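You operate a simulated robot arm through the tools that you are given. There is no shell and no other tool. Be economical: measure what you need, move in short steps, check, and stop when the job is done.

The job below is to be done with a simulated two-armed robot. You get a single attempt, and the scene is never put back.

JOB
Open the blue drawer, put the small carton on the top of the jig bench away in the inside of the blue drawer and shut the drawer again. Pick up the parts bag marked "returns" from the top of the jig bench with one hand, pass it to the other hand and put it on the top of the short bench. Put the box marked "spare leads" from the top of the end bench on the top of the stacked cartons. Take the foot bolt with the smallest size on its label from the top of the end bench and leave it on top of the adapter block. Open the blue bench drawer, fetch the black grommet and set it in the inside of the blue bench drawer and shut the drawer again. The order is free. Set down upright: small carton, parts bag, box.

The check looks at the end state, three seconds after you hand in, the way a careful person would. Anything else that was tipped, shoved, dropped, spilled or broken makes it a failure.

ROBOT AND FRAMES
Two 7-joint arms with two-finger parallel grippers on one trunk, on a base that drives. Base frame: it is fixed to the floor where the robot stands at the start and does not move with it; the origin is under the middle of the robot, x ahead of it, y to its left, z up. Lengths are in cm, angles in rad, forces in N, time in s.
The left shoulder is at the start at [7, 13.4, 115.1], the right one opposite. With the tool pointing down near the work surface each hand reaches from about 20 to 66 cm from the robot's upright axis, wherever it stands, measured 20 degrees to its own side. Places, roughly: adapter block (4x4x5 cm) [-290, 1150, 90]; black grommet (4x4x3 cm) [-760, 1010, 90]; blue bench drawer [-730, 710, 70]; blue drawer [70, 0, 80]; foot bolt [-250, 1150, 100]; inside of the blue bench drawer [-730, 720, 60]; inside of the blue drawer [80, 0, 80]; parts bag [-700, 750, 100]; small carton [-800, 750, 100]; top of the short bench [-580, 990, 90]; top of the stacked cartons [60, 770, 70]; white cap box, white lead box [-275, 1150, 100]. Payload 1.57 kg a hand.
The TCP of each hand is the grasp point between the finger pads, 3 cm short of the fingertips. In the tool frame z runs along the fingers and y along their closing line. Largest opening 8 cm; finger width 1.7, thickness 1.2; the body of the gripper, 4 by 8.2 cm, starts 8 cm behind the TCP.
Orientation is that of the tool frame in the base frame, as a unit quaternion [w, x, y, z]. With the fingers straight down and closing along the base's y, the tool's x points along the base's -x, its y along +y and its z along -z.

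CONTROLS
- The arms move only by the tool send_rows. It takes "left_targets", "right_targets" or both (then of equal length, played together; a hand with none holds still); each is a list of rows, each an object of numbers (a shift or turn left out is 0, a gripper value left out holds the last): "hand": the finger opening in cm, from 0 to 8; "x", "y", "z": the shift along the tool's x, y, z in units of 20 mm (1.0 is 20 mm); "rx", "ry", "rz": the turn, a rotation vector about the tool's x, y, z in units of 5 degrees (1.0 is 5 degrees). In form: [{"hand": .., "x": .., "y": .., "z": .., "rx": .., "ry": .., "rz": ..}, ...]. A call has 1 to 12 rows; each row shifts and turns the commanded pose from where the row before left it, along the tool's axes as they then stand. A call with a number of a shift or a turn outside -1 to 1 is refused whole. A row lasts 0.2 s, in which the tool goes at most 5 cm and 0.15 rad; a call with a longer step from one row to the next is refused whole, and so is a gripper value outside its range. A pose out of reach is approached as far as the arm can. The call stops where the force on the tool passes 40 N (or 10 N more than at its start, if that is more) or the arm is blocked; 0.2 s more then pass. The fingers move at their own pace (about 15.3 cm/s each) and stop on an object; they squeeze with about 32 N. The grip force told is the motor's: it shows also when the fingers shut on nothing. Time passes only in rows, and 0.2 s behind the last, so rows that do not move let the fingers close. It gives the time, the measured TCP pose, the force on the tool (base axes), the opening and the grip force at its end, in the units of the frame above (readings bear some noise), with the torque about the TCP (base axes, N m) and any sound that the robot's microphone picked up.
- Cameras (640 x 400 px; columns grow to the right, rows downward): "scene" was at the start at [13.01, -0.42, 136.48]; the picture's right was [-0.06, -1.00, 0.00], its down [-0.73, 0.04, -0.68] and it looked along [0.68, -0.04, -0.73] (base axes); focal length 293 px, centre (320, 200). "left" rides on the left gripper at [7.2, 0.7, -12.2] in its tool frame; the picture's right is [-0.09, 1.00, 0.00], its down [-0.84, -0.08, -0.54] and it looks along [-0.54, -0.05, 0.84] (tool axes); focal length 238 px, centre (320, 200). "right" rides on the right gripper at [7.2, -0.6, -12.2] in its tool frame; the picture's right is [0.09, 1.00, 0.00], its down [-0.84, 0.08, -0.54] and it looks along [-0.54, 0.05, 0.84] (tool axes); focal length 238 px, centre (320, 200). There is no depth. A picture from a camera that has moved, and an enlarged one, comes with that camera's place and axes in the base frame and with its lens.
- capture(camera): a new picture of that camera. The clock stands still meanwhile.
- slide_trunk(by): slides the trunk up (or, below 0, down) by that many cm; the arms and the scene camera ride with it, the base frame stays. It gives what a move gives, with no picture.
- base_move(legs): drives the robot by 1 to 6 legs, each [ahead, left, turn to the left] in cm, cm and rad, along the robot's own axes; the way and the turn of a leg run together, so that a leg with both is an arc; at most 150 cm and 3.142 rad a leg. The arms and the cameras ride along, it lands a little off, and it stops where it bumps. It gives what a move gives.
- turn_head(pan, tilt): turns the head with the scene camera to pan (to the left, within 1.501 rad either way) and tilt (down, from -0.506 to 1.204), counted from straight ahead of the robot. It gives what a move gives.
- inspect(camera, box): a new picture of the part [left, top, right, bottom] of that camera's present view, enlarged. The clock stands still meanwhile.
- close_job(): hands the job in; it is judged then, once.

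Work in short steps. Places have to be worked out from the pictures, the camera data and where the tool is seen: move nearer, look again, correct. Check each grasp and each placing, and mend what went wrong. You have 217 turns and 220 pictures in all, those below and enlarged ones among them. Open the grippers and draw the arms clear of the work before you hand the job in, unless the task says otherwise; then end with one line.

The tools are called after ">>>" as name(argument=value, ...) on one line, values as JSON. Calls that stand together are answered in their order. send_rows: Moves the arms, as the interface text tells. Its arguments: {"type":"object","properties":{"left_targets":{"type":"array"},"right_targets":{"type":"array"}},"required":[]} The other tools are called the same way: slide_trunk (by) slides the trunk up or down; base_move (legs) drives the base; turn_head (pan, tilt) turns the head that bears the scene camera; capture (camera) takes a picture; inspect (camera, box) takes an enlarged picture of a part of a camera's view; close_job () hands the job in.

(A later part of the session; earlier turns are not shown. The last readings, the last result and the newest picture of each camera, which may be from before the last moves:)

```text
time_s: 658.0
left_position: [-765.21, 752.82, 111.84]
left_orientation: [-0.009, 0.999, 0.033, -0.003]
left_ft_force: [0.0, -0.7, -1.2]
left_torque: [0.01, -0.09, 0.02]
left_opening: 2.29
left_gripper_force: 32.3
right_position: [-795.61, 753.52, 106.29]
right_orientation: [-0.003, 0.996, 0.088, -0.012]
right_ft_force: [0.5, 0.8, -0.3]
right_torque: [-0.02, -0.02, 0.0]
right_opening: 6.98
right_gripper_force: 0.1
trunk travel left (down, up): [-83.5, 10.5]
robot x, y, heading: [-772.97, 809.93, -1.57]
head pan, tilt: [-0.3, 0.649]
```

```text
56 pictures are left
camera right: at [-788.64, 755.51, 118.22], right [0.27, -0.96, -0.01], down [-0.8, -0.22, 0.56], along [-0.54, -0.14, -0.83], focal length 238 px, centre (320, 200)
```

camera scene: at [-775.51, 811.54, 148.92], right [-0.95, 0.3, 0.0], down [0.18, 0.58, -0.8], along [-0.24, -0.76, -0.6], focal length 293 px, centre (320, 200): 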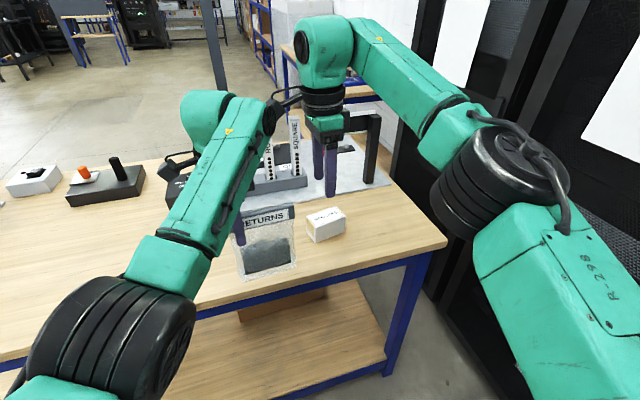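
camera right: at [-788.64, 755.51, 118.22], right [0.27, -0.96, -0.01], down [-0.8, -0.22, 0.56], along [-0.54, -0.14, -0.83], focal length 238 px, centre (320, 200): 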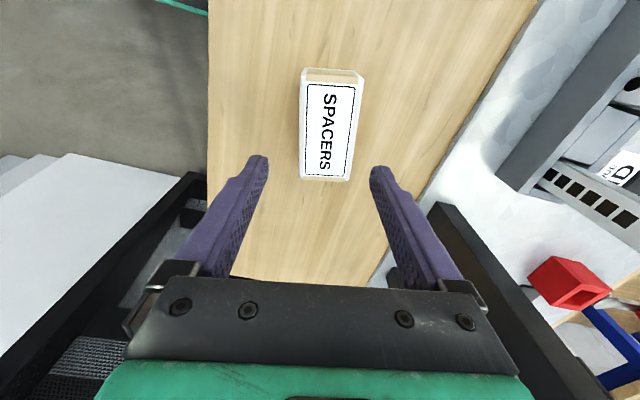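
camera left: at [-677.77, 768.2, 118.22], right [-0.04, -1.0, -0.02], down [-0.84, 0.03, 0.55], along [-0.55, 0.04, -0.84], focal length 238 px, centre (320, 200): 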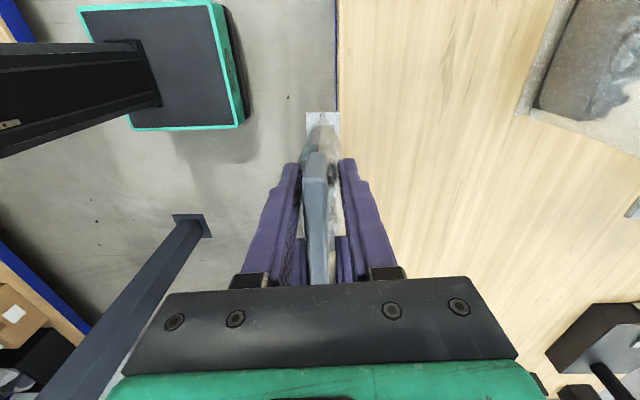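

Aligned. I descend and close on the carton.

>>> send_rows(right_targets=[{"y": 0.25, "z": 1}, {"z": 1}, {"z": 1}, {"z": 1}, {"z": 1}, {"z": 1}, {"z": 0.1}, {"hand": 0}, {}, {}])

>>> send_rows(right_targets=[{"z": -1}, {"z": -1}, {"z": -1}, {"z": -1}, {"z": -1}, {"z": -1}, {"z": -1}, {"z": -1}])

>>> base_move(legs=[[-15, 0, 0]])

>>> capture(camera="scene")

```text
time_s: 660.2
left_position: [-765.32, 752.84, 111.83]
left_orientation: [-0.009, 0.999, 0.033, -0.003]
left_ft_force: [-0.2, -0.5, -1.9]
left_torque: [0.02, -0.1, 0.0]
left_opening: 2.27
left_gripper_force: 31.8
right_position: [-796.09, 753.05, 94.1]
right_orientation: [-0.003, 0.996, 0.088, -0.012]
right_ft_force: [-0.2, -0.9, 0.7]
right_torque: [-0.08, 0.02, 0.04]
right_opening: 5.46
right_gripper_force: 32.9
trunk travel left (down, up): [-83.5, 10.5]
robot x, y, heading: [-772.86, 810.05, -1.564]
head pan, tilt: [-0.3, 0.649]
```

```text
time_s: 662.0
left_position: [-765.23, 752.85, 111.78]
left_orientation: [-0.008, 0.999, 0.033, -0.003]
left_ft_force: [0.5, -0.9, -1.8]
left_torque: [0.0, -0.08, 0.04]
left_opening: 2.27
left_gripper_force: 32.2
right_position: [-795.49, 753.15, 110.26]
right_orientation: [-0.002, 0.996, 0.088, -0.012]
right_ft_force: [-0.5, 0.7, -2.0]
right_torque: [0.01, 0.06, 0.01]
right_opening: 5.48
right_gripper_force: 31.9
trunk travel left (down, up): [-83.5, 10.5]
robot x, y, heading: [-772.99, 810.38, -1.57]
head pan, tilt: [-0.3, 0.649]
```

```text
time_s: 663.4
left_position: [-765.06, 767.78, 111.74]
left_orientation: [-0.01, 0.999, 0.034, -0.003]
left_ft_force: [0.3, -0.3, -2.8]
left_torque: [0.03, -0.12, 0.01]
left_opening: 2.25
left_gripper_force: 31.8
right_position: [-795.47, 767.88, 110.02]
right_orientation: [-0.004, 0.996, 0.09, -0.012]
right_ft_force: [-0.2, 0.5, -1.6]
right_torque: [0.0, -0.01, -0.04]
right_opening: 5.48
right_gripper_force: 31.9
trunk travel left (down, up): [-83.5, 10.5]
robot x, y, heading: [-773.29, 824.9, -1.561]
head pan, tilt: [-0.3, 0.649]
```

```text
55 pictures are left
camera scene: at [-775.55, 811.57, 148.87], right [-0.96, 0.29, 0.0], down [0.17, 0.58, -0.79], along [-0.23, -0.76, -0.61], focal length 293 px, centre (320, 200)
```

scene: 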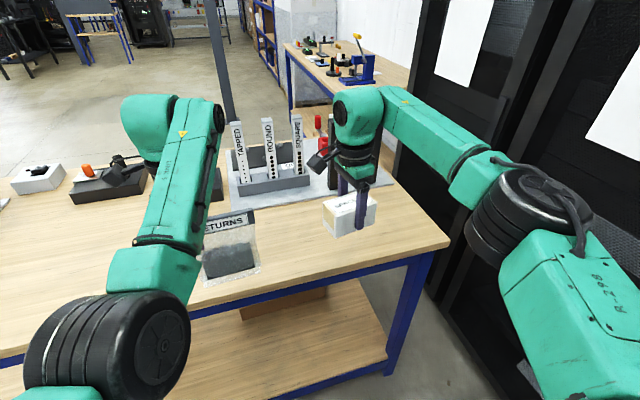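

Both objects are held. I retrace: east along the corridor, south past the bench end, then turn west to reverse through the cart gap.

>>> base_move(legs=[[0, 0, -0.01], [0, 149, 0], [0, 82, 0], [149, 0, 0], [42, 0, 0], [0, 0, -1.571]])

>>> base_move(legs=[[-149, 0, 0], [-149, 0, 0], [-76, 0, 0]])

```text
time_s: 688.0
left_position: [-596.55, 626.57, 111.74]
left_orientation: [-0.008, 0.74, -0.673, 0.004]
left_ft_force: [-0.3, 1.2, -2.7]
left_torque: [-0.09, 0.0, -0.01]
left_opening: 2.17
left_gripper_force: 32.0
right_position: [-597.22, 656.95, 110.24]
right_orientation: [-0.01, 0.777, -0.629, -0.008]
right_ft_force: [-0.1, -0.3, -1.6]
right_torque: [0.02, -0.01, 0.02]
right_opening: 5.48
right_gripper_force: 32.2
trunk travel left (down, up): [-83.5, 10.5]
robot x, y, heading: [-539.32, 636.06, -3.103]
head pan, tilt: [-0.3, 0.649]
```

```text
time_s: 706.2
left_position: [-219.55, 639.04, 111.82]
left_orientation: [-0.008, 0.739, -0.674, 0.004]
left_ft_force: [-0.1, -0.5, -1.6]
left_torque: [-0.06, 0.01, 0.02]
left_opening: 2.11
left_gripper_force: 32.1
right_position: [-220.12, 669.5, 110.19]
right_orientation: [-0.01, 0.775, -0.632, -0.006]
right_ft_force: [0.0, 0.4, -1.6]
right_torque: [-0.03, -0.01, -0.01]
right_opening: 5.47
right_gripper_force: 32.2
trunk travel left (down, up): [-83.5, 10.5]
robot x, y, heading: [-162.33, 648.11, -3.108]
head pan, tilt: [-0.3, 0.649]
```

Through the gap. The left grip opening crept from 2.43 to 2.11, so I check the bag.

>>> capture(camera="left")

>>> capture(camera="right")

```text
54 pictures are left
camera left: at [-219.75, 631.68, 123.84], right [-1.0, 0.0, -0.02], down [-0.01, 0.84, 0.55], along [0.02, 0.55, -0.84], focal length 238 px, centre (320, 200)
```

left: 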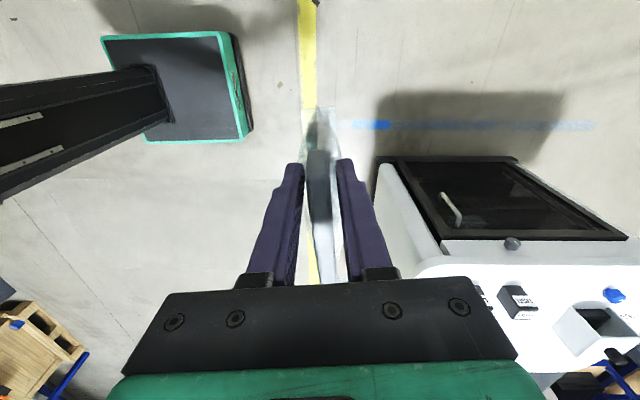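

```text
53 pictures are left
camera right: at [-218.27, 662.3, 122.16], right [-0.96, -0.29, -0.01], down [-0.25, 0.79, 0.56], along [-0.16, 0.54, -0.83], focal length 238 px, centre (320, 200)
```

right: 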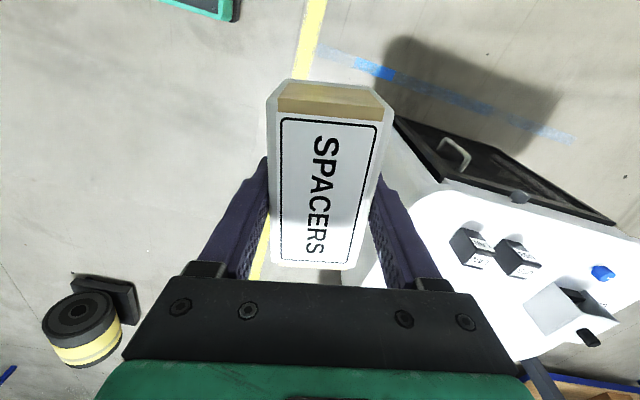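

>>> turn_head(pan=0.1, tilt=0.6)

>>> capture(camera="scene")

```text
time_s: 707.1
left_position: [-219.39, 638.99, 111.84]
left_orientation: [-0.008, 0.738, -0.674, 0.004]
left_ft_force: [0.0, 0.2, -2.0]
left_torque: [-0.04, 0.01, -0.01]
left_opening: 2.07
left_gripper_force: 31.9
right_position: [-219.97, 669.41, 110.38]
right_orientation: [-0.01, 0.775, -0.632, -0.007]
right_ft_force: [-0.2, 0.0, -1.6]
right_torque: [-0.01, 0.0, 0.0]
right_opening: 5.48
right_gripper_force: 31.9
trunk travel left (down, up): [-83.5, 10.5]
robot x, y, heading: [-162.43, 648.8, -3.105]
head pan, tilt: [0.099, 0.6]
```

```text
52 pictures are left
camera scene: at [-176.24, 647.13, 149.34], right [-0.13, 0.99, 0.0], down [0.56, 0.07, -0.82], along [-0.82, -0.11, -0.57], focal length 293 px, centre (320, 200)
```

scene: 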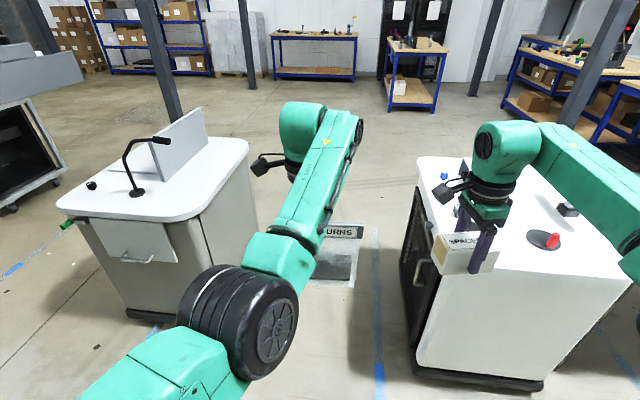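

The bag has sagged only ~5° in the grip; I'll correct that when placing. I continue up the aisle.

>>> base_move(legs=[[0, 0, -0.037], [0, -149, 0], [0, -149, 0], [0, -149, 0], [0, -149, 0]])

```text
time_s: 735.7
left_position: [-224.8, 1232.67, 111.81]
left_orientation: [-0.008, 0.731, -0.683, 0.004]
left_ft_force: [0.0, 0.2, -3.0]
left_torque: [-0.06, 0.03, 0.0]
left_opening: 1.99
left_gripper_force: 31.9
right_position: [-224.62, 1263.19, 110.16]
right_orientation: [-0.01, 0.768, -0.641, -0.008]
right_ft_force: [0.5, 0.1, -1.2]
right_torque: [0.01, 0.01, 0.03]
right_opening: 5.49
right_gripper_force: 32.0
trunk travel left (down, up): [-83.5, 10.5]
robot x, y, heading: [-167.47, 1241.03, -3.131]
head pan, tilt: [0.099, 0.6]
```

>>> base_move(legs=[[18, -99, -0.011], [3, -57, 0], [140, 0, 0], [30, 110, 0], [40, 95, 0], [0, 0, 1.571]])

>>> turn_head(pan=-0.5, tilt=0.45)

>>> capture(camera="scene")

```text
time_s: 742.7
left_position: [-243.92, 1373.19, 111.8]
left_orientation: [0.009, -0.645, 0.764, -0.004]
left_ft_force: [-0.1, -0.4, -2.2]
left_torque: [-0.06, 0.01, 0.01]
left_opening: 1.97
left_gripper_force: 32.4
right_position: [-236.56, 1402.65, 110.37]
right_orientation: [0.012, -0.687, 0.727, 0.006]
right_ft_force: [-0.7, 0.8, -1.6]
right_torque: [0.02, -0.02, 0.02]
right_opening: 5.45
right_gripper_force: 32.4
trunk travel left (down, up): [-83.5, 10.5]
robot x, y, heading: [-186.45, 1367.61, 2.905]
head pan, tilt: [0.099, 0.6]
stopped in leg 2: the robot was blocked; the commanded pose is now the measured one
```

```text
time_s: 743.7
left_position: [-243.91, 1373.39, 111.76]
left_orientation: [0.009, -0.644, 0.765, -0.005]
left_ft_force: [-0.3, -0.6, -2.3]
left_torque: [-0.1, 0.03, 0.0]
left_opening: 1.94
left_gripper_force: 31.7
right_position: [-236.66, 1402.98, 110.19]
right_orientation: [0.011, -0.686, 0.727, 0.006]
right_ft_force: [0.3, 0.3, -2.3]
right_torque: [0.01, 0.03, 0.01]
right_opening: 5.44
right_gripper_force: 32.3
trunk travel left (down, up): [-83.5, 10.5]
robot x, y, heading: [-186.56, 1367.55, 2.905]
head pan, tilt: [-0.499, 0.45]
```

```text
51 pictures are left
camera scene: at [-198.17, 1375.09, 150.69], right [0.67, 0.74, 0.0], down [0.33, -0.29, -0.9], along [-0.67, 0.6, -0.44], focal length 293 px, centre (320, 200)
```

scene: 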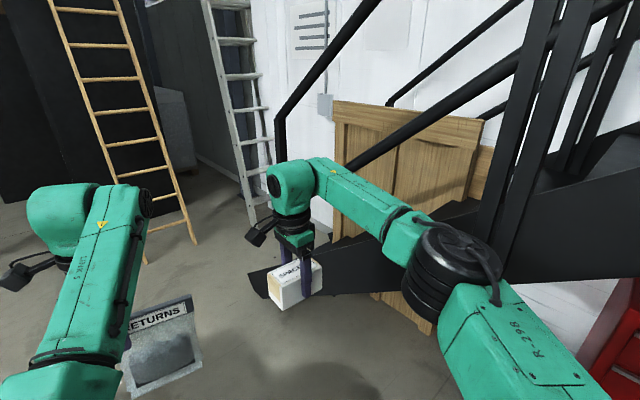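

The raised right elbow touched the stair rail and turned the robot slightly. I step away, correct heading, and lower the trunk to the earlier height before passing.

>>> base_move(legs=[[0, 12, 0], [0, 0, 0.236]])

>>> slide_trunk(by=-11)

>>> base_move(legs=[[-2, -40, 0]])

```text
time_s: 745.8
left_position: [-246.46, 1348.29, 111.76]
left_orientation: [-0.009, 0.729, -0.685, 0.005]
left_ft_force: [0.1, 0.7, -1.9]
left_torque: [-0.11, -0.01, -0.01]
left_opening: 1.96
left_gripper_force: 32.4
right_position: [-246.16, 1378.68, 110.28]
right_orientation: [-0.011, 0.767, -0.642, -0.007]
right_ft_force: [0.1, 0.3, -1.4]
right_torque: [0.02, 0.0, 0.01]
right_opening: 5.48
right_gripper_force: 31.9
trunk travel left (down, up): [-83.5, 10.5]
robot x, y, heading: [-189.25, 1355.81, -3.138]
head pan, tilt: [-0.499, 0.45]
```

```text
time_s: 747.2
left_position: [-246.35, 1348.35, 100.84]
left_orientation: [-0.009, 0.728, -0.685, 0.004]
left_ft_force: [-0.5, 0.1, -2.4]
left_torque: [-0.06, 0.0, 0.0]
left_opening: 1.94
left_gripper_force: 32.1
right_position: [-246.03, 1378.7, 99.31]
right_orientation: [-0.011, 0.766, -0.642, -0.007]
right_ft_force: [-0.4, 0.2, -1.9]
right_torque: [-0.01, 0.0, -0.03]
right_opening: 5.48
right_gripper_force: 32.3
trunk travel left (down, up): [-72.5, 21.5]
robot x, y, heading: [-189.13, 1356.18, -3.143]
head pan, tilt: [-0.499, 0.45]
```

```text
time_s: 749.7
left_position: [-244.34, 1388.39, 100.68]
left_orientation: [-0.009, 0.726, -0.687, 0.004]
left_ft_force: [0.2, 0.0, -2.1]
left_torque: [-0.1, 0.02, 0.03]
left_opening: 1.95
left_gripper_force: 32.0
right_position: [-243.72, 1418.89, 99.2]
right_orientation: [-0.01, 0.764, -0.645, -0.007]
right_ft_force: [0.2, 0.0, -1.4]
right_torque: [-0.02, 0.0, 0.02]
right_opening: 5.44
right_gripper_force: 32.5
trunk travel left (down, up): [-72.5, 21.5]
robot x, y, heading: [-186.95, 1395.94, 3.136]
head pan, tilt: [-0.499, 0.45]
```

Passed. Continue around the bin and down behind the bench, then turn south.

>>> base_move(legs=[[140, 0, 0], [30, 110, 0], [40, 95, 0], [0, 0, 1.571]])

>>> turn_head(pan=0, tilt=0.55)

>>> capture(camera="scene")

```text
time_s: 770.8
left_position: [-394.66, 1136.11, 100.66]
left_orientation: [-0.009, 1.0, 0.017, -0.003]
left_ft_force: [1.2, 0.3, -1.8]
left_torque: [0.02, -0.09, 0.01]
left_opening: 1.84
left_gripper_force: 31.4
right_position: [-425.08, 1137.4, 99.15]
right_orientation: [-0.003, 0.997, 0.073, -0.012]
right_ft_force: [0.5, 1.7, -1.9]
right_torque: [-0.02, -0.03, -0.03]
right_opening: 5.45
right_gripper_force: 31.8
trunk travel left (down, up): [-72.5, 21.5]
robot x, y, heading: [-400.77, 1193.47, -1.602]
head pan, tilt: [-0.499, 0.45]
```

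```text
time_s: 771.7
left_position: [-394.72, 1136.12, 100.76]
left_orientation: [-0.01, 1.0, 0.017, -0.003]
left_ft_force: [0.1, 0.4, -1.7]
left_torque: [0.0, -0.03, 0.02]
left_opening: 1.87
left_gripper_force: 32.5
right_position: [-424.94, 1137.35, 99.2]
right_orientation: [-0.003, 0.997, 0.074, -0.011]
right_ft_force: [-0.5, 0.0, -1.2]
right_torque: [-0.02, -0.01, -0.02]
right_opening: 5.43
right_gripper_force: 31.4
trunk travel left (down, up): [-72.5, 21.5]
robot x, y, heading: [-400.86, 1193.72, -1.599]
head pan, tilt: [0.0, 0.55]
```

```text
50 pictures are left
camera scene: at [-401.13, 1179.54, 138.79], right [-1.0, 0.03, 0.0], down [0.01, 0.52, -0.85], along [-0.02, -0.85, -0.52], focal length 293 px, centre (320, 200)
```

scene: 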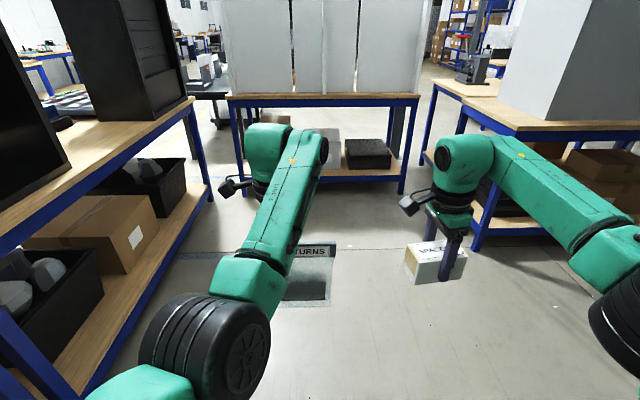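

>>> inspect(camera="scene", box=[256, 225, 384, 305])

>>> capture(camera="right")

```text
5.00 times, centred on (320, 265) of scene
camera zoom: at [-401.13, 1179.54, 138.79], right [-1.0, 0.03, 0.0], down [0.01, 0.52, -0.85], along [-0.02, -0.85, -0.52], focal length 1465 px, centre (320, -125)
```

zoom: 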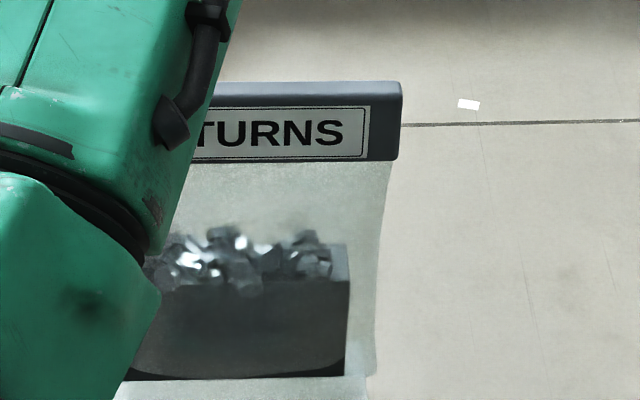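

```text
48 pictures are left
camera right: at [-417.88, 1139.0, 111.21], right [0.24, -0.97, -0.01], down [-0.8, -0.2, 0.56], along [-0.55, -0.13, -0.83], focal length 238 px, centre (320, 200)
```

right: 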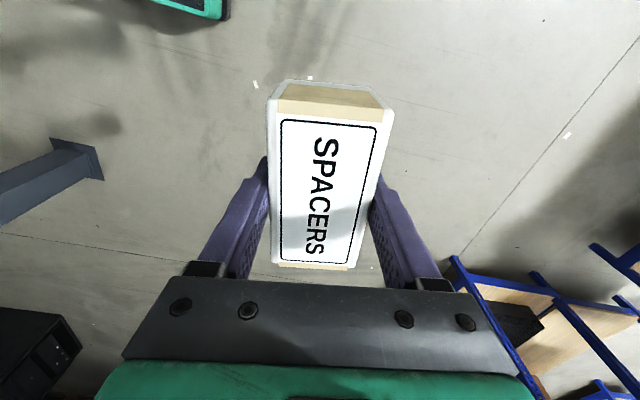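

The bag is upright. I raise the trunk 11 cm and drive to the short bench's back side.

>>> slide_trunk(by=11)

>>> base_move(legs=[[0, 0, 0.03], [40, -87, 0], [38, -87, 0]])

>>> turn_head(pan=-0.15, tilt=0.65)

>>> capture(camera="scene")

```text
time_s: 773.2
left_position: [-394.54, 1136.06, 111.68]
left_orientation: [-0.009, 1.0, 0.018, -0.003]
left_ft_force: [-0.7, 0.4, -1.8]
left_torque: [-0.03, -0.08, 0.0]
left_opening: 1.86
left_gripper_force: 31.8
right_position: [-424.99, 1137.12, 110.21]
right_orientation: [-0.003, 0.997, 0.074, -0.012]
right_ft_force: [0.1, -0.4, -1.7]
right_torque: [0.01, 0.0, -0.01]
right_opening: 5.47
right_gripper_force: 32.4
trunk travel left (down, up): [-83.5, 10.5]
robot x, y, heading: [-400.65, 1193.25, -1.598]
head pan, tilt: [0.0, 0.55]
```

```text
time_s: 783.0
left_position: [-563.6, 1056.79, 111.87]
left_orientation: [-0.01, 0.999, 0.043, -0.003]
left_ft_force: [0.1, 0.3, -2.9]
left_torque: [0.0, -0.06, -0.02]
left_opening: 1.83
left_gripper_force: 32.4
right_position: [-594.03, 1056.36, 110.37]
right_orientation: [-0.002, 0.995, 0.1, -0.013]
right_ft_force: [-0.4, 0.3, -1.9]
right_torque: [-0.01, 0.03, 0.01]
right_opening: 5.46
right_gripper_force: 32.6
trunk travel left (down, up): [-83.5, 10.5]
robot x, y, heading: [-572.74, 1114.33, -1.549]
head pan, tilt: [0.0, 0.55]
```

```text
time_s: 783.7
left_position: [-563.76, 1056.69, 111.87]
left_orientation: [-0.009, 0.999, 0.043, -0.003]
left_ft_force: [0.2, 0.2, -2.6]
left_torque: [0.0, -0.08, 0.02]
left_opening: 1.81
left_gripper_force: 32.0
right_position: [-594.25, 1056.5, 110.25]
right_orientation: [-0.003, 0.995, 0.1, -0.013]
right_ft_force: [-1.0, -0.4, -0.7]
right_torque: [-0.02, 0.01, 0.0]
right_opening: 5.47
right_gripper_force: 31.9
trunk travel left (down, up): [-83.5, 10.5]
robot x, y, heading: [-572.87, 1113.68, -1.549]
head pan, tilt: [-0.15, 0.649]
```

```text
47 pictures are left
camera scene: at [-573.66, 1100.25, 148.91], right [-0.99, 0.13, 0.0], down [0.08, 0.6, -0.8], along [-0.1, -0.79, -0.6], focal length 293 px, centre (320, 200)
```

scene: 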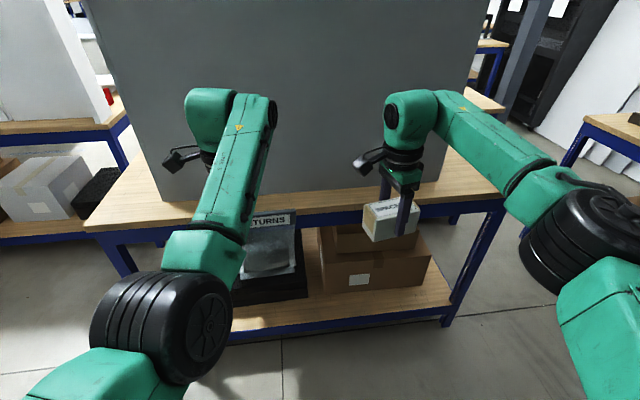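

I zoom on the strip behind the booth.

>>> inspect(camera="scene", box=[250, 140, 410, 240])

>>> capture(camera="left")

```text
4.00 times, centred on (330, 190) of scene
camera zoom: at [-573.66, 1100.25, 148.91], right [-0.99, 0.13, 0.0], down [0.08, 0.6, -0.8], along [-0.1, -0.79, -0.6], focal length 1172 px, centre (280, 240)
```

zoom: 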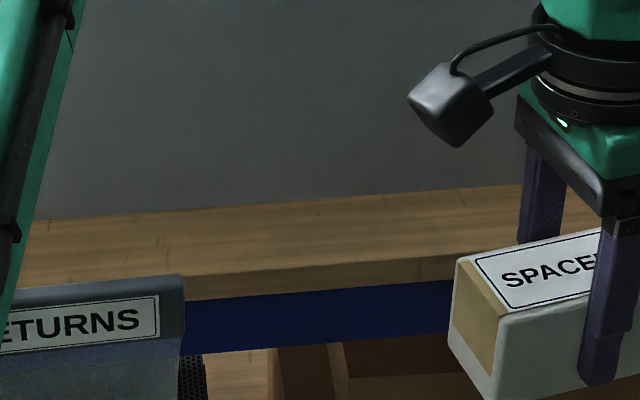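

```text
45 pictures are left
camera left: at [-556.36, 1056.51, 123.84], right [-0.01, -1.0, -0.02], down [-0.84, 0.0, 0.55], along [-0.55, 0.02, -0.84], focal length 238 px, centre (320, 200)
```

left: 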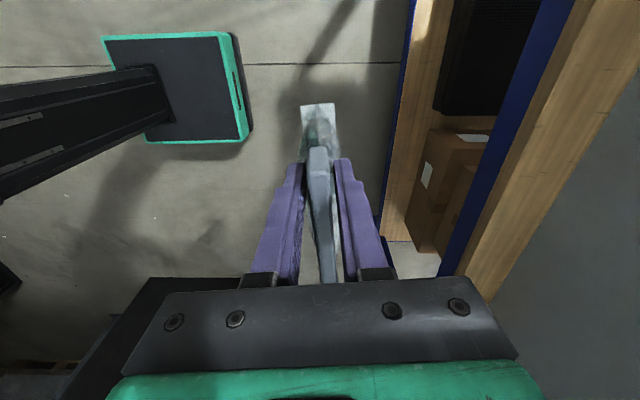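

The strip behind the booth is only 9 cm, too tight for the gripper; the east end of the top looks better. I zoom there.

>>> inspect(camera="scene", box=[60, 130, 220, 230])

```text
4.00 times, centred on (140, 180) of scene
camera zoom: at [-573.66, 1100.25, 148.91], right [-0.99, 0.13, 0.0], down [0.08, 0.6, -0.8], along [-0.1, -0.79, -0.6], focal length 1172 px, centre (1040, 280)
```

zoom: 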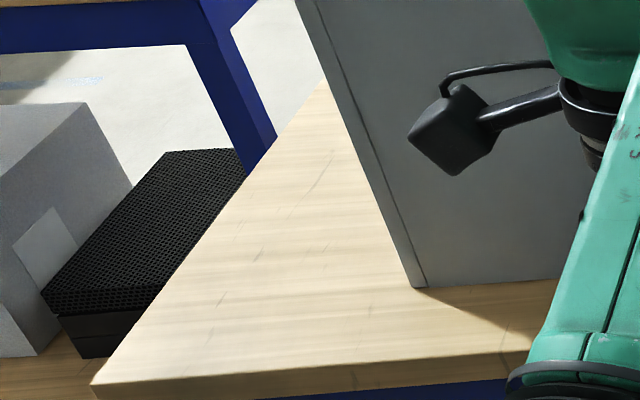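

East end: free strip x -532…-511.5. I pull the right hand back 14 cm, strafe to line the bag up with x≈-522, and approach.

>>> send_rows(right_targets=[{"y": -1}, {"y": -1}, {"y": -1}, {"y": -1}, {"y": -1}, {"y": -1}, {"y": -1}])

>>> base_move(legs=[[0, 0, -0.022], [0, 45, 0], [25, 0, 0]])

>>> turn_head(pan=0.15, tilt=0.75)

>>> capture(camera="scene")

```text
time_s: 785.3
left_position: [-563.69, 1056.93, 111.75]
left_orientation: [-0.009, 0.999, 0.042, -0.003]
left_ft_force: [0.3, -0.3, -1.7]
left_torque: [0.02, -0.08, 0.01]
left_opening: 1.8
left_gripper_force: 32.1
right_position: [-596.82, 1070.35, 110.33]
right_orientation: [-0.002, 0.995, 0.099, -0.011]
right_ft_force: [-0.7, -0.3, -0.9]
right_torque: [0.0, 0.0, 0.02]
right_opening: 5.44
right_gripper_force: 32.1
trunk travel left (down, up): [-83.5, 10.5]
robot x, y, heading: [-572.67, 1113.79, -1.546]
head pan, tilt: [-0.15, 0.649]
```

```text
time_s: 789.8
left_position: [-519.89, 1031.7, 111.78]
left_orientation: [-0.009, 1.0, 0.029, -0.003]
left_ft_force: [0.3, -0.7, -0.8]
left_torque: [0.03, -0.07, 0.0]
left_opening: 1.78
left_gripper_force: 32.3
right_position: [-552.59, 1045.9, 110.33]
right_orientation: [-0.002, 0.996, 0.087, -0.011]
right_ft_force: [0.3, 0.1, -1.1]
right_torque: [-0.03, 0.01, -0.05]
right_opening: 5.45
right_gripper_force: 31.9
trunk travel left (down, up): [-83.5, 10.5]
robot x, y, heading: [-527.07, 1088.63, -1.571]
head pan, tilt: [-0.15, 0.649]
```

```text
time_s: 790.6
left_position: [-519.83, 1031.39, 111.74]
left_orientation: [-0.01, 0.999, 0.031, -0.003]
left_ft_force: [0.3, 0.4, -2.2]
left_torque: [0.04, -0.03, -0.02]
left_opening: 1.8
left_gripper_force: 31.7
right_position: [-552.58, 1045.67, 110.33]
right_orientation: [-0.004, 0.996, 0.087, -0.011]
right_ft_force: [-0.5, 0.6, -1.7]
right_torque: [-0.02, -0.05, -0.01]
right_opening: 5.47
right_gripper_force: 31.9
trunk travel left (down, up): [-83.5, 10.5]
robot x, y, heading: [-527.47, 1088.93, -1.573]
head pan, tilt: [0.15, 0.75]
```

```text
43 pictures are left
camera scene: at [-526.19, 1075.49, 148.05], right [-0.99, -0.15, 0.0], down [-0.1, 0.68, -0.73], along [0.11, -0.72, -0.68], focal length 293 px, centre (320, 200)
```

scene: 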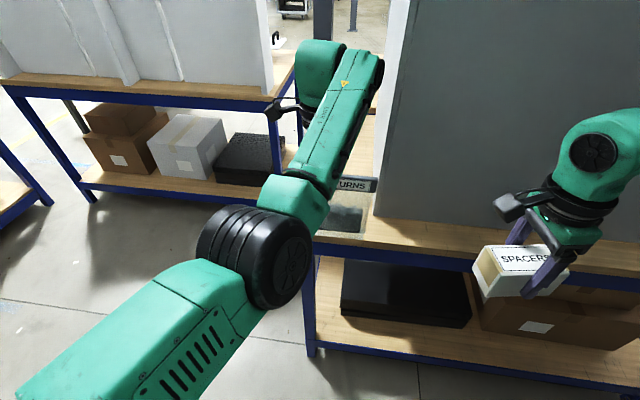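

I move in: 18.5 cm ahead, 2 left.

>>> base_move(legs=[[18.5, 2, 0]])

>>> inspect(camera="scene", box=[270, 110, 430, 210])

>>> capture(camera="left")

```text
time_s: 792.2
left_position: [-517.75, 1013.61, 111.93]
left_orientation: [-0.008, 1.0, 0.03, -0.002]
left_ft_force: [0.5, -0.1, -1.7]
left_torque: [-0.02, -0.1, 0.0]
left_opening: 1.79
left_gripper_force: 32.3
right_position: [-550.61, 1027.71, 110.61]
right_orientation: [-0.003, 0.996, 0.087, -0.012]
right_ft_force: [0.3, -0.1, -1.9]
right_torque: [-0.03, 0.0, -0.01]
right_opening: 5.48
right_gripper_force: 31.8
trunk travel left (down, up): [-83.5, 10.5]
robot x, y, heading: [-525.39, 1070.9, -1.571]
head pan, tilt: [0.15, 0.75]
```

```text
4.00 times, centred on (350, 160) of scene
camera zoom: at [-524.22, 1057.71, 148.1], right [-0.99, -0.15, 0.0], down [-0.1, 0.67, -0.73], along [0.11, -0.72, -0.68], focal length 1172 px, centre (200, 360)
```

zoom: 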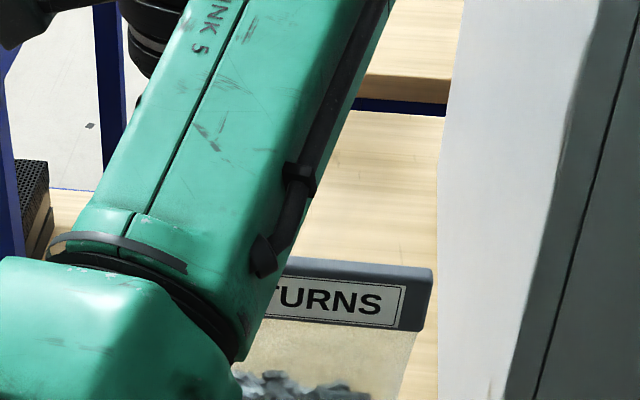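

```text
41 pictures are left
camera left: at [-510.54, 1013.1, 124.04], right [-0.03, -1.0, -0.02], down [-0.84, 0.02, 0.55], along [-0.55, 0.03, -0.84], focal length 238 px, centre (320, 200)
```

left: 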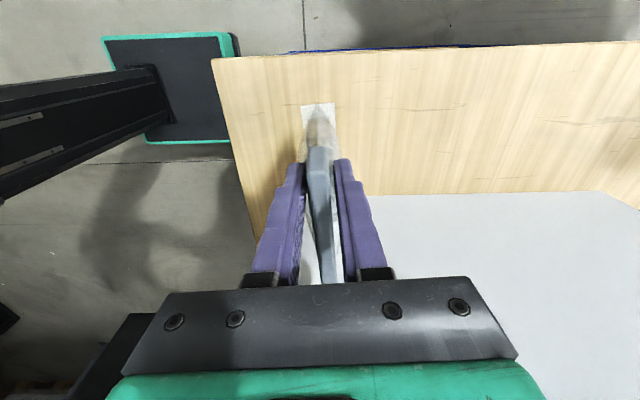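

Margins are good all round (≥3.5 cm) and the clip is level. I lower 8 cm.

>>> send_rows(left_targets=[{"z": 1}, {"z": 1}, {"z": 1}, {"z": 1}, {}])

>>> send_rows(left_targets=[{"z": 0.15}, {"z": 0.15}, {}])

>>> send_rows(left_targets=[{"z": 0.1}, {}])

```text
time_s: 793.4
left_position: [-517.86, 1013.49, 104.61]
left_orientation: [-0.002, 1.0, 0.03, -0.003]
left_ft_force: [2.3, -5.6, 37.7]
left_torque: [-0.18, 0.28, 0.02]
left_opening: 1.79
left_gripper_force: 32.2
right_position: [-550.52, 1027.99, 110.6]
right_orientation: [-0.001, 0.996, 0.087, -0.011]
right_ft_force: [-0.1, -0.8, -1.0]
right_torque: [-0.02, 0.01, 0.0]
right_opening: 5.48
right_gripper_force: 32.4
trunk travel left (down, up): [-83.5, 10.5]
robot x, y, heading: [-525.55, 1070.67, -1.571]
head pan, tilt: [0.15, 0.75]
```

```text
time_s: 793.8
left_position: [-517.87, 1013.22, 104.53]
left_orientation: [0.003, 0.999, 0.032, -0.001]
left_ft_force: [0.9, 5.4, 24.4]
left_torque: [0.55, 0.13, -0.01]
left_opening: 1.81
left_gripper_force: 31.9
right_position: [-550.58, 1027.69, 110.38]
right_orientation: [-0.002, 0.996, 0.088, -0.012]
right_ft_force: [0.9, 0.0, -1.9]
right_torque: [0.03, 0.01, -0.02]
right_opening: 5.45
right_gripper_force: 32.1
trunk travel left (down, up): [-83.5, 10.5]
robot x, y, heading: [-525.36, 1070.5, -1.572]
head pan, tilt: [0.15, 0.75]
stopped in row 2 (left hand): the force on the tool passed its limit at 50 N (the readings are from after the stop); the commanded pose is now the measured one
```

```text
time_s: 794.4
left_position: [-517.88, 1013.31, 104.64]
left_orientation: [0.004, 0.999, 0.032, -0.001]
left_ft_force: [2.4, -5.0, 35.3]
left_torque: [-0.3, -0.03, 0.03]
left_opening: 1.74
left_gripper_force: 31.5
right_position: [-550.47, 1028.07, 110.58]
right_orientation: [0.0, 0.996, 0.088, -0.013]
right_ft_force: [-0.1, -0.2, -1.6]
right_torque: [0.02, 0.02, 0.0]
right_opening: 5.49
right_gripper_force: 32.4
trunk travel left (down, up): [-83.5, 10.5]
robot x, y, heading: [-525.12, 1070.68, -1.568]
head pan, tilt: [0.15, 0.75]
```

The bag is standing on the bench. I relieve the pressure and open the left hand, then check.

>>> send_rows(left_targets=[{"z": -0.2}, {}, {"hand": 2.5}, {"hand": 3.5}, {"hand": 5}, {}])

>>> capture(camera="left")

```text
time_s: 795.8
left_position: [-517.96, 1013.04, 104.45]
left_orientation: [-0.001, 1.0, 0.031, -0.003]
left_ft_force: [0.0, -0.2, -0.4]
left_torque: [0.03, -0.01, -0.01]
left_opening: 5.0
left_gripper_force: 0.1
right_position: [-550.59, 1027.63, 110.38]
right_orientation: [-0.002, 0.996, 0.087, -0.011]
right_ft_force: [-0.5, -0.8, -1.7]
right_torque: [0.03, -0.01, -0.03]
right_opening: 5.46
right_gripper_force: 31.8
trunk travel left (down, up): [-83.5, 10.5]
robot x, y, heading: [-525.1, 1070.51, -1.571]
head pan, tilt: [0.15, 0.75]
```

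```text
40 pictures are left
camera left: at [-510.54, 1012.79, 116.48], right [-0.03, -1.0, 0.0], down [-0.84, 0.02, 0.55], along [-0.55, 0.02, -0.84], focal length 238 px, centre (320, 200)
```

left: 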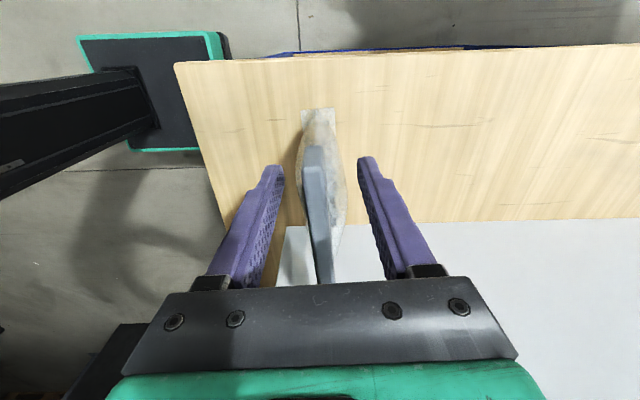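

The bag stands free. I raise the left hand straight up and back off.

>>> send_rows(left_targets=[{"z": -1}, {"z": -1}, {"z": -1}, {"z": -0.8}])

>>> slide_trunk(by=5)

>>> base_move(legs=[[-40, 0, 0]])

>>> capture(camera="scene")

```text
time_s: 796.8
left_position: [-517.88, 1013.16, 111.95]
left_orientation: [-0.001, 1.0, 0.031, -0.002]
left_ft_force: [-0.2, -0.5, 0.2]
left_torque: [-0.02, -0.03, -0.01]
left_opening: 5.0
left_gripper_force: 0.0
right_position: [-550.67, 1027.59, 110.37]
right_orientation: [-0.003, 0.996, 0.087, -0.012]
right_ft_force: [1.0, 0.1, -1.1]
right_torque: [-0.01, -0.01, -0.01]
right_opening: 5.45
right_gripper_force: 32.0
trunk travel left (down, up): [-83.5, 10.5]
robot x, y, heading: [-525.52, 1070.7, -1.576]
head pan, tilt: [0.15, 0.75]
```

```text
time_s: 797.7
left_position: [-517.73, 1013.1, 116.84]
left_orientation: [-0.002, 1.0, 0.03, -0.002]
left_ft_force: [0.3, 0.4, -0.3]
left_torque: [-0.03, 0.0, -0.02]
left_opening: 5.01
left_gripper_force: 0.0
right_position: [-550.7, 1027.47, 115.48]
right_orientation: [-0.003, 0.996, 0.087, -0.011]
right_ft_force: [-0.2, -0.2, -2.0]
right_torque: [0.01, 0.02, -0.01]
right_opening: 5.45
right_gripper_force: 32.3
trunk travel left (down, up): [-88.5, 5.5]
robot x, y, heading: [-525.39, 1070.58, -1.569]
head pan, tilt: [0.15, 0.75]
```

```text
time_s: 800.2
left_position: [-517.74, 1053.1, 116.79]
left_orientation: [-0.002, 1.0, 0.03, -0.003]
left_ft_force: [-0.3, -1.0, -0.2]
left_torque: [0.01, 0.0, -0.01]
left_opening: 4.99
left_gripper_force: 0.1
right_position: [-550.65, 1067.53, 115.36]
right_orientation: [-0.003, 0.996, 0.086, -0.012]
right_ft_force: [-0.2, -0.7, -1.4]
right_torque: [-0.01, 0.0, 0.01]
right_opening: 5.45
right_gripper_force: 31.9
trunk travel left (down, up): [-88.5, 5.5]
robot x, y, heading: [-525.28, 1110.56, -1.573]
head pan, tilt: [0.15, 0.75]
```

```text
39 pictures are left
camera scene: at [-524.13, 1097.3, 153.03], right [-0.99, -0.15, 0.0], down [-0.1, 0.68, -0.73], along [0.11, -0.72, -0.68], focal length 293 px, centre (320, 200)
```

scene: 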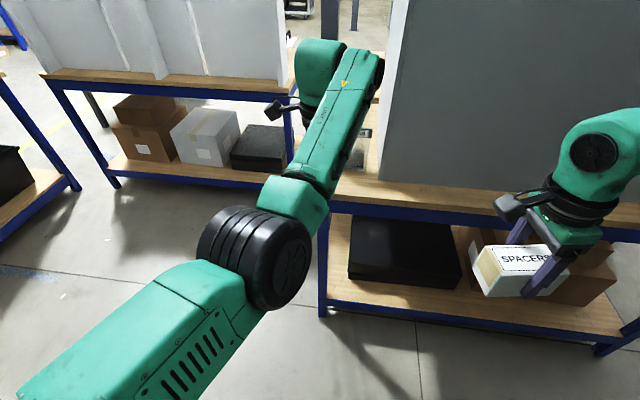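

Bag placed. I lower the trunk to travel height and head back with the carton.

>>> slide_trunk(by=-16)

>>> base_move(legs=[[-60, 65, 0], [-27, 63, 0], [0, 0, -1.568], [-40, -95, 0], [-30, -104, 0]])

>>> base_move(legs=[[-139, 0, 0]])

```text
time_s: 802.0
left_position: [-517.78, 1053.39, 100.91]
left_orientation: [-0.002, 1.0, 0.029, -0.003]
left_ft_force: [-1.1, -0.6, 0.9]
left_torque: [-0.01, -0.04, 0.01]
left_opening: 5.0
left_gripper_force: 0.1
right_position: [-550.58, 1067.85, 99.3]
right_orientation: [-0.003, 0.996, 0.086, -0.013]
right_ft_force: [0.3, -0.2, -1.8]
right_torque: [0.03, 0.02, 0.02]
right_opening: 5.44
right_gripper_force: 31.7
trunk travel left (down, up): [-72.5, 21.5]
robot x, y, heading: [-525.25, 1110.61, -1.574]
head pan, tilt: [0.15, 0.75]
```

```text
time_s: 824.2
left_position: [-378.83, 1391.87, 100.98]
left_orientation: [-0.003, 0.714, -0.7, -0.001]
left_ft_force: [-0.1, -0.3, 0.8]
left_torque: [0.01, -0.04, 0.04]
left_opening: 4.99
left_gripper_force: 0.0
right_position: [-363.27, 1424.02, 99.31]
right_orientation: [-0.012, 0.753, -0.658, -0.007]
right_ft_force: [-0.2, 0.2, -1.1]
right_torque: [-0.02, 0.0, 0.01]
right_opening: 5.45
right_gripper_force: 32.0
trunk travel left (down, up): [-72.5, 21.5]
robot x, y, heading: [-320.99, 1397.53, 3.104]
head pan, tilt: [0.15, 0.75]
```

```text
time_s: 830.7
left_position: [-243.57, 1385.68, 100.97]
left_orientation: [-0.002, 0.712, -0.702, 0.0]
left_ft_force: [0.7, 0.5, -0.1]
left_torque: [0.0, 0.03, 0.01]
left_opening: 5.0
left_gripper_force: 0.1
right_position: [-227.65, 1417.75, 99.44]
right_orientation: [-0.01, 0.751, -0.66, -0.008]
right_ft_force: [-0.5, 0.0, -1.3]
right_torque: [0.02, 0.03, -0.02]
right_opening: 5.47
right_gripper_force: 31.5
trunk travel left (down, up): [-72.5, 21.5]
robot x, y, heading: [-185.57, 1390.44, 3.096]
head pan, tilt: [0.15, 0.75]
stopped in leg 1: the robot was blocked; the commanded pose is now the measured one
```

Past the bin. I step away from the rail and go down the aisle.

>>> base_move(legs=[[4, 40, 0], [0, 0, 0.046], [-22, 110, 0], [0, 149, 0], [0, 149, 0], [0, 149, 0]])

>>> base_move(legs=[[0, 149, 0], [0, 149, 0], [0, 149, 0], [-8, 149, 0]])

```text
time_s: 859.8
left_position: [-243.88, 791.61, 100.83]
left_orientation: [-0.003, 0.719, -0.695, -0.001]
left_ft_force: [0.3, -0.3, 0.5]
left_torque: [-0.01, 0.01, 0.01]
left_opening: 4.99
left_gripper_force: 0.1
right_position: [-228.63, 823.83, 99.4]
right_orientation: [-0.01, 0.756, -0.654, -0.007]
right_ft_force: [-0.4, 0.7, -1.1]
right_torque: [-0.01, -0.04, 0.01]
right_opening: 5.46
right_gripper_force: 32.2
trunk travel left (down, up): [-72.5, 21.5]
robot x, y, heading: [-186.11, 797.31, 3.11]
head pan, tilt: [0.15, 0.75]
```

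```text
time_s: 886.7
left_position: [-240.55, 212.31, 100.6]
left_orientation: [-0.007, 0.728, -0.685, 0.0]
left_ft_force: [-0.7, 0.2, -0.9]
left_torque: [-0.06, 0.01, -0.01]
left_opening: 5.02
left_gripper_force: 0.0
right_position: [-226.35, 244.84, 99.4]
right_orientation: [-0.011, 0.768, -0.64, -0.007]
right_ft_force: [-1.0, -0.1, -0.8]
right_torque: [-0.01, 0.0, 0.01]
right_opening: 5.45
right_gripper_force: 31.7
trunk travel left (down, up): [-72.5, 21.5]
robot x, y, heading: [-182.97, 220.11, -3.138]
head pan, tilt: [0.15, 0.75]
stopped in leg 4: the force on the tool passed its limit at 62 N (the readings are from after the stop); the commanded pose is now the measured one
```

The left hand touched something at its south side. I look.

>>> turn_head(pan=0.6, tilt=0.5)

>>> capture(camera="scene")

```text
time_s: 887.6
left_position: [-240.52, 212.33, 100.71]
left_orientation: [-0.009, 0.727, -0.686, 0.0]
left_ft_force: [-0.5, 2.5, -1.0]
left_torque: [-0.26, -0.05, -0.02]
left_opening: 5.02
left_gripper_force: 0.1
right_position: [-226.32, 244.67, 99.45]
right_orientation: [-0.01, 0.768, -0.64, -0.007]
right_ft_force: [0.5, 0.5, -1.2]
right_torque: [0.0, 0.0, -0.01]
right_opening: 5.46
right_gripper_force: 32.0
trunk travel left (down, up): [-72.5, 21.5]
robot x, y, heading: [-183.31, 219.67, -3.139]
head pan, tilt: [0.6, 0.499]
```

```text
38 pictures are left
camera scene: at [-195.72, 214.78, 139.25], right [-0.57, 0.82, 0.0], down [0.39, 0.27, -0.88], along [-0.72, -0.5, -0.48], focal length 293 px, centre (320, 200)
```

scene: 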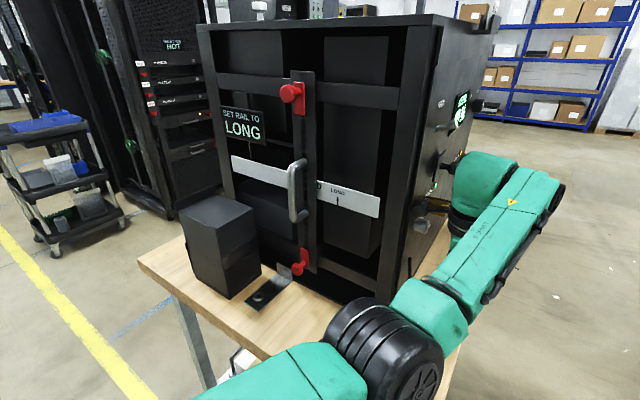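

A cart carrying a rack is there; the left hand brushed its side. I move off it northward, then east, and come down with more clearance.

>>> base_move(legs=[[0, -25, 0], [-90, 0, 0], [0, 0, 1.571], [0, 0, 1.571]])

>>> turn_head(pan=-0.4, tilt=0.45)

>>> capture(camera="scene")

```text
time_s: 901.4
left_position: [-38.52, 256.49, 100.66]
left_orientation: [0.0, 0.668, 0.744, -0.008]
left_ft_force: [0.3, -0.1, -0.1]
left_torque: [0.0, 0.02, -0.03]
left_opening: 5.0
left_gripper_force: 0.2
right_position: [-51.16, 223.49, 99.36]
right_orientation: [0.007, 0.622, 0.783, -0.01]
right_ft_force: [-0.6, 1.0, -1.5]
right_torque: [-0.02, -0.01, 0.03]
right_opening: 5.44
right_gripper_force: 31.9
trunk travel left (down, up): [-72.5, 21.5]
robot x, y, heading: [-95.38, 246.35, 0.055]
head pan, tilt: [0.6, 0.499]
```

```text
time_s: 902.6
left_position: [-38.64, 256.44, 100.59]
left_orientation: [0.0, 0.669, 0.743, -0.009]
left_ft_force: [1.3, -0.2, -0.6]
left_torque: [-0.03, -0.02, -0.02]
left_opening: 5.0
left_gripper_force: 0.1
right_position: [-51.19, 223.43, 99.4]
right_orientation: [0.007, 0.621, 0.783, -0.01]
right_ft_force: [-1.5, 0.1, -1.4]
right_torque: [0.0, 0.01, -0.01]
right_opening: 5.44
right_gripper_force: 31.7
trunk travel left (down, up): [-72.5, 21.5]
robot x, y, heading: [-95.73, 246.13, 0.053]
head pan, tilt: [-0.4, 0.45]
```

```text
37 pictures are left
camera scene: at [-81.68, 243.45, 139.7], right [-0.34, -0.94, 0.0], down [-0.41, 0.15, -0.9], along [0.85, -0.3, -0.44], focal length 293 px, centre (320, 200)
```

scene: 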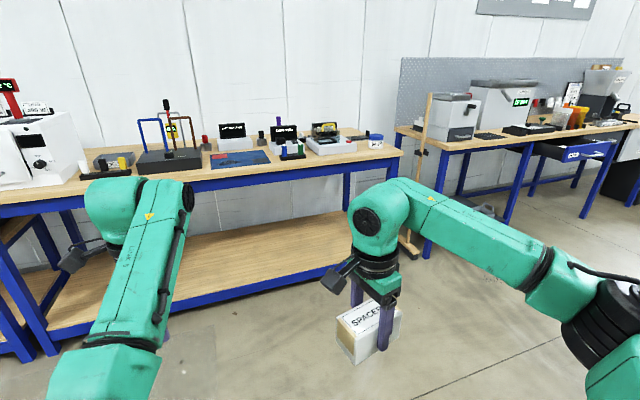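

I pull the left hand back, extend the right a little, and drive down to stand before the open drawer.

>>> send_rows(left_targets=[{"y": -1}, {"y": -1}, {"y": -1}, {"y": -1}, {"y": -1}], right_targets=[{"y": 0.8}, {"y": 0.8}, {"y": 0.8}, {"y": 0.8}, {"y": 0.8}])

>>> base_move(legs=[[0, 0, -0.054], [0, -149, 0], [20, -80, 0], [30, 0, 0]])

>>> turn_head(pan=-0.1, tilt=0.75)

>>> capture(camera="scene")

```text
time_s: 903.8
left_position: [-38.77, 255.92, 100.14]
left_orientation: [0.001, 0.669, 0.743, -0.008]
left_ft_force: [-0.6, -0.2, -0.2]
left_torque: [-0.01, 0.0, 0.0]
left_opening: 4.98
left_gripper_force: 0.0
left hand out of reach, approached as far as the arm can: row 1, 2, 3, 4, 5
right_position: [-43.33, 225.48, 99.41]
right_orientation: [0.007, 0.622, 0.783, -0.012]
right_ft_force: [1.0, -0.4, -1.3]
right_torque: [-0.02, 0.04, 0.0]
right_opening: 5.48
right_gripper_force: 32.4
trunk travel left (down, up): [-72.5, 21.5]
robot x, y, heading: [-95.18, 246.32, 0.054]
head pan, tilt: [-0.4, 0.45]
```

```text
time_s: 917.4
left_position: [10.85, 21.47, 100.26]
left_orientation: [0.001, 0.688, 0.726, -0.008]
left_ft_force: [-0.5, -0.4, -0.3]
left_torque: [0.01, -0.02, 0.0]
left_opening: 5.03
left_gripper_force: 0.0
right_position: [4.74, -8.69, 99.22]
right_orientation: [0.008, 0.642, 0.767, -0.01]
right_ft_force: [0.2, 0.2, -1.8]
right_torque: [0.01, 0.01, -0.02]
right_opening: 5.47
right_gripper_force: 31.9
trunk travel left (down, up): [-72.5, 21.5]
robot x, y, heading: [-46.18, 14.8, 0.001]
head pan, tilt: [-0.4, 0.45]
```

```text
time_s: 918.2
left_position: [10.99, 21.54, 100.22]
left_orientation: [0.0, 0.687, 0.727, -0.008]
left_ft_force: [-0.6, 0.1, -0.3]
left_torque: [0.03, -0.02, -0.01]
left_opening: 4.99
left_gripper_force: 0.1
right_position: [4.85, -8.69, 99.32]
right_orientation: [0.008, 0.641, 0.767, -0.01]
right_ft_force: [-0.3, -0.3, -0.9]
right_torque: [-0.01, -0.05, 0.04]
right_opening: 5.45
right_gripper_force: 32.0
trunk travel left (down, up): [-72.5, 21.5]
robot x, y, heading: [-46.08, 14.81, 0.002]
head pan, tilt: [-0.099, 0.75]
```

```text
36 pictures are left
camera scene: at [-32.76, 14.02, 137.06], right [-0.1, -1.0, 0.0], down [-0.68, 0.07, -0.73], along [0.73, -0.07, -0.68], focal length 293 px, centre (320, 200)
```

scene: 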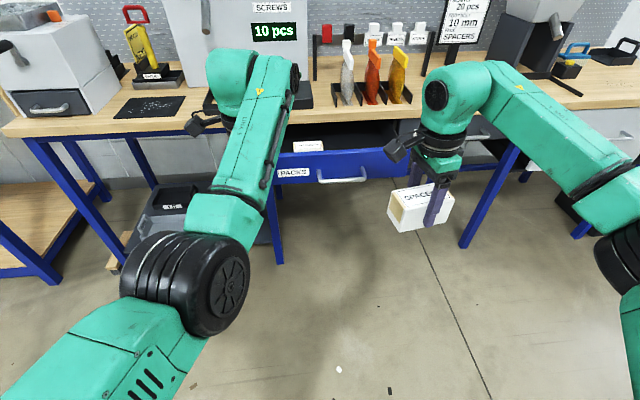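

I raise the trunk 6 cm for clearance and drive in 45 cm.

>>> slide_trunk(by=6)

>>> base_move(legs=[[45, 0, 0]])

>>> capture(camera="right")

>>> capture(camera="scene")

```text
time_s: 919.2
left_position: [11.06, 21.65, 106.23]
left_orientation: [-0.001, 0.687, 0.726, -0.008]
left_ft_force: [0.2, 0.0, 0.2]
left_torque: [-0.01, 0.01, 0.0]
left_opening: 5.0
left_gripper_force: 0.0
right_position: [4.94, -8.73, 105.34]
right_orientation: [0.007, 0.642, 0.767, -0.01]
right_ft_force: [-0.2, 0.6, -2.0]
right_torque: [-0.02, 0.01, 0.0]
right_opening: 5.48
right_gripper_force: 32.8
trunk travel left (down, up): [-78.5, 15.5]
robot x, y, heading: [-46.15, 15.06, 0.001]
head pan, tilt: [-0.099, 0.75]
```

```text
time_s: 921.9
left_position: [56.0, 21.76, 106.36]
left_orientation: [0.0, 0.686, 0.727, -0.008]
left_ft_force: [-0.2, -0.8, 0.1]
left_torque: [0.03, 0.03, -0.01]
left_opening: 4.99
left_gripper_force: 0.1
right_position: [49.88, -8.56, 105.38]
right_orientation: [0.007, 0.641, 0.767, -0.011]
right_ft_force: [0.9, -0.3, -1.1]
right_torque: [-0.01, 0.03, 0.0]
right_opening: 5.47
right_gripper_force: 32.2
trunk travel left (down, up): [-78.5, 15.5]
robot x, y, heading: [-0.94, 14.43, 0.004]
head pan, tilt: [-0.099, 0.75]
```

```text
35 pictures are left
camera right: at [47.77, -1.1, 117.36], right [0.96, 0.27, -0.01], down [0.23, -0.8, 0.56], along [0.14, -0.54, -0.83], focal length 238 px, centre (320, 200)
```

right: 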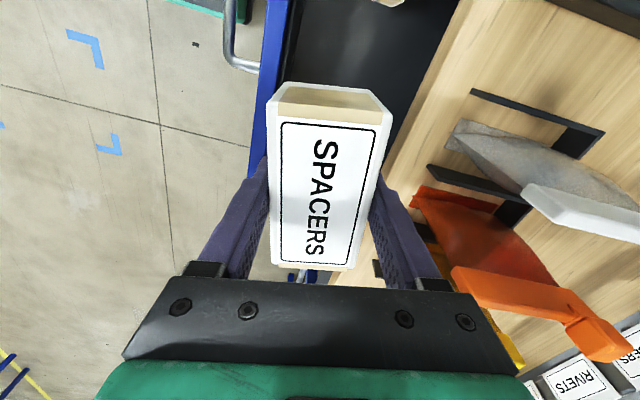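

```text
34 pictures are left
camera scene: at [12.22, 14.22, 143.07], right [-0.1, -1.0, 0.0], down [-0.68, 0.06, -0.73], along [0.73, -0.07, -0.68], focal length 293 px, centre (320, 200)
```

scene: 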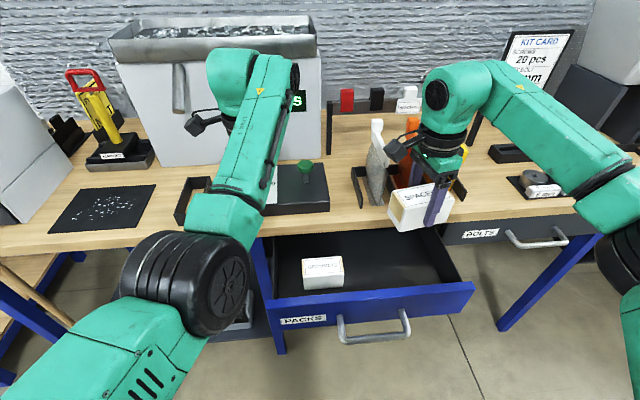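

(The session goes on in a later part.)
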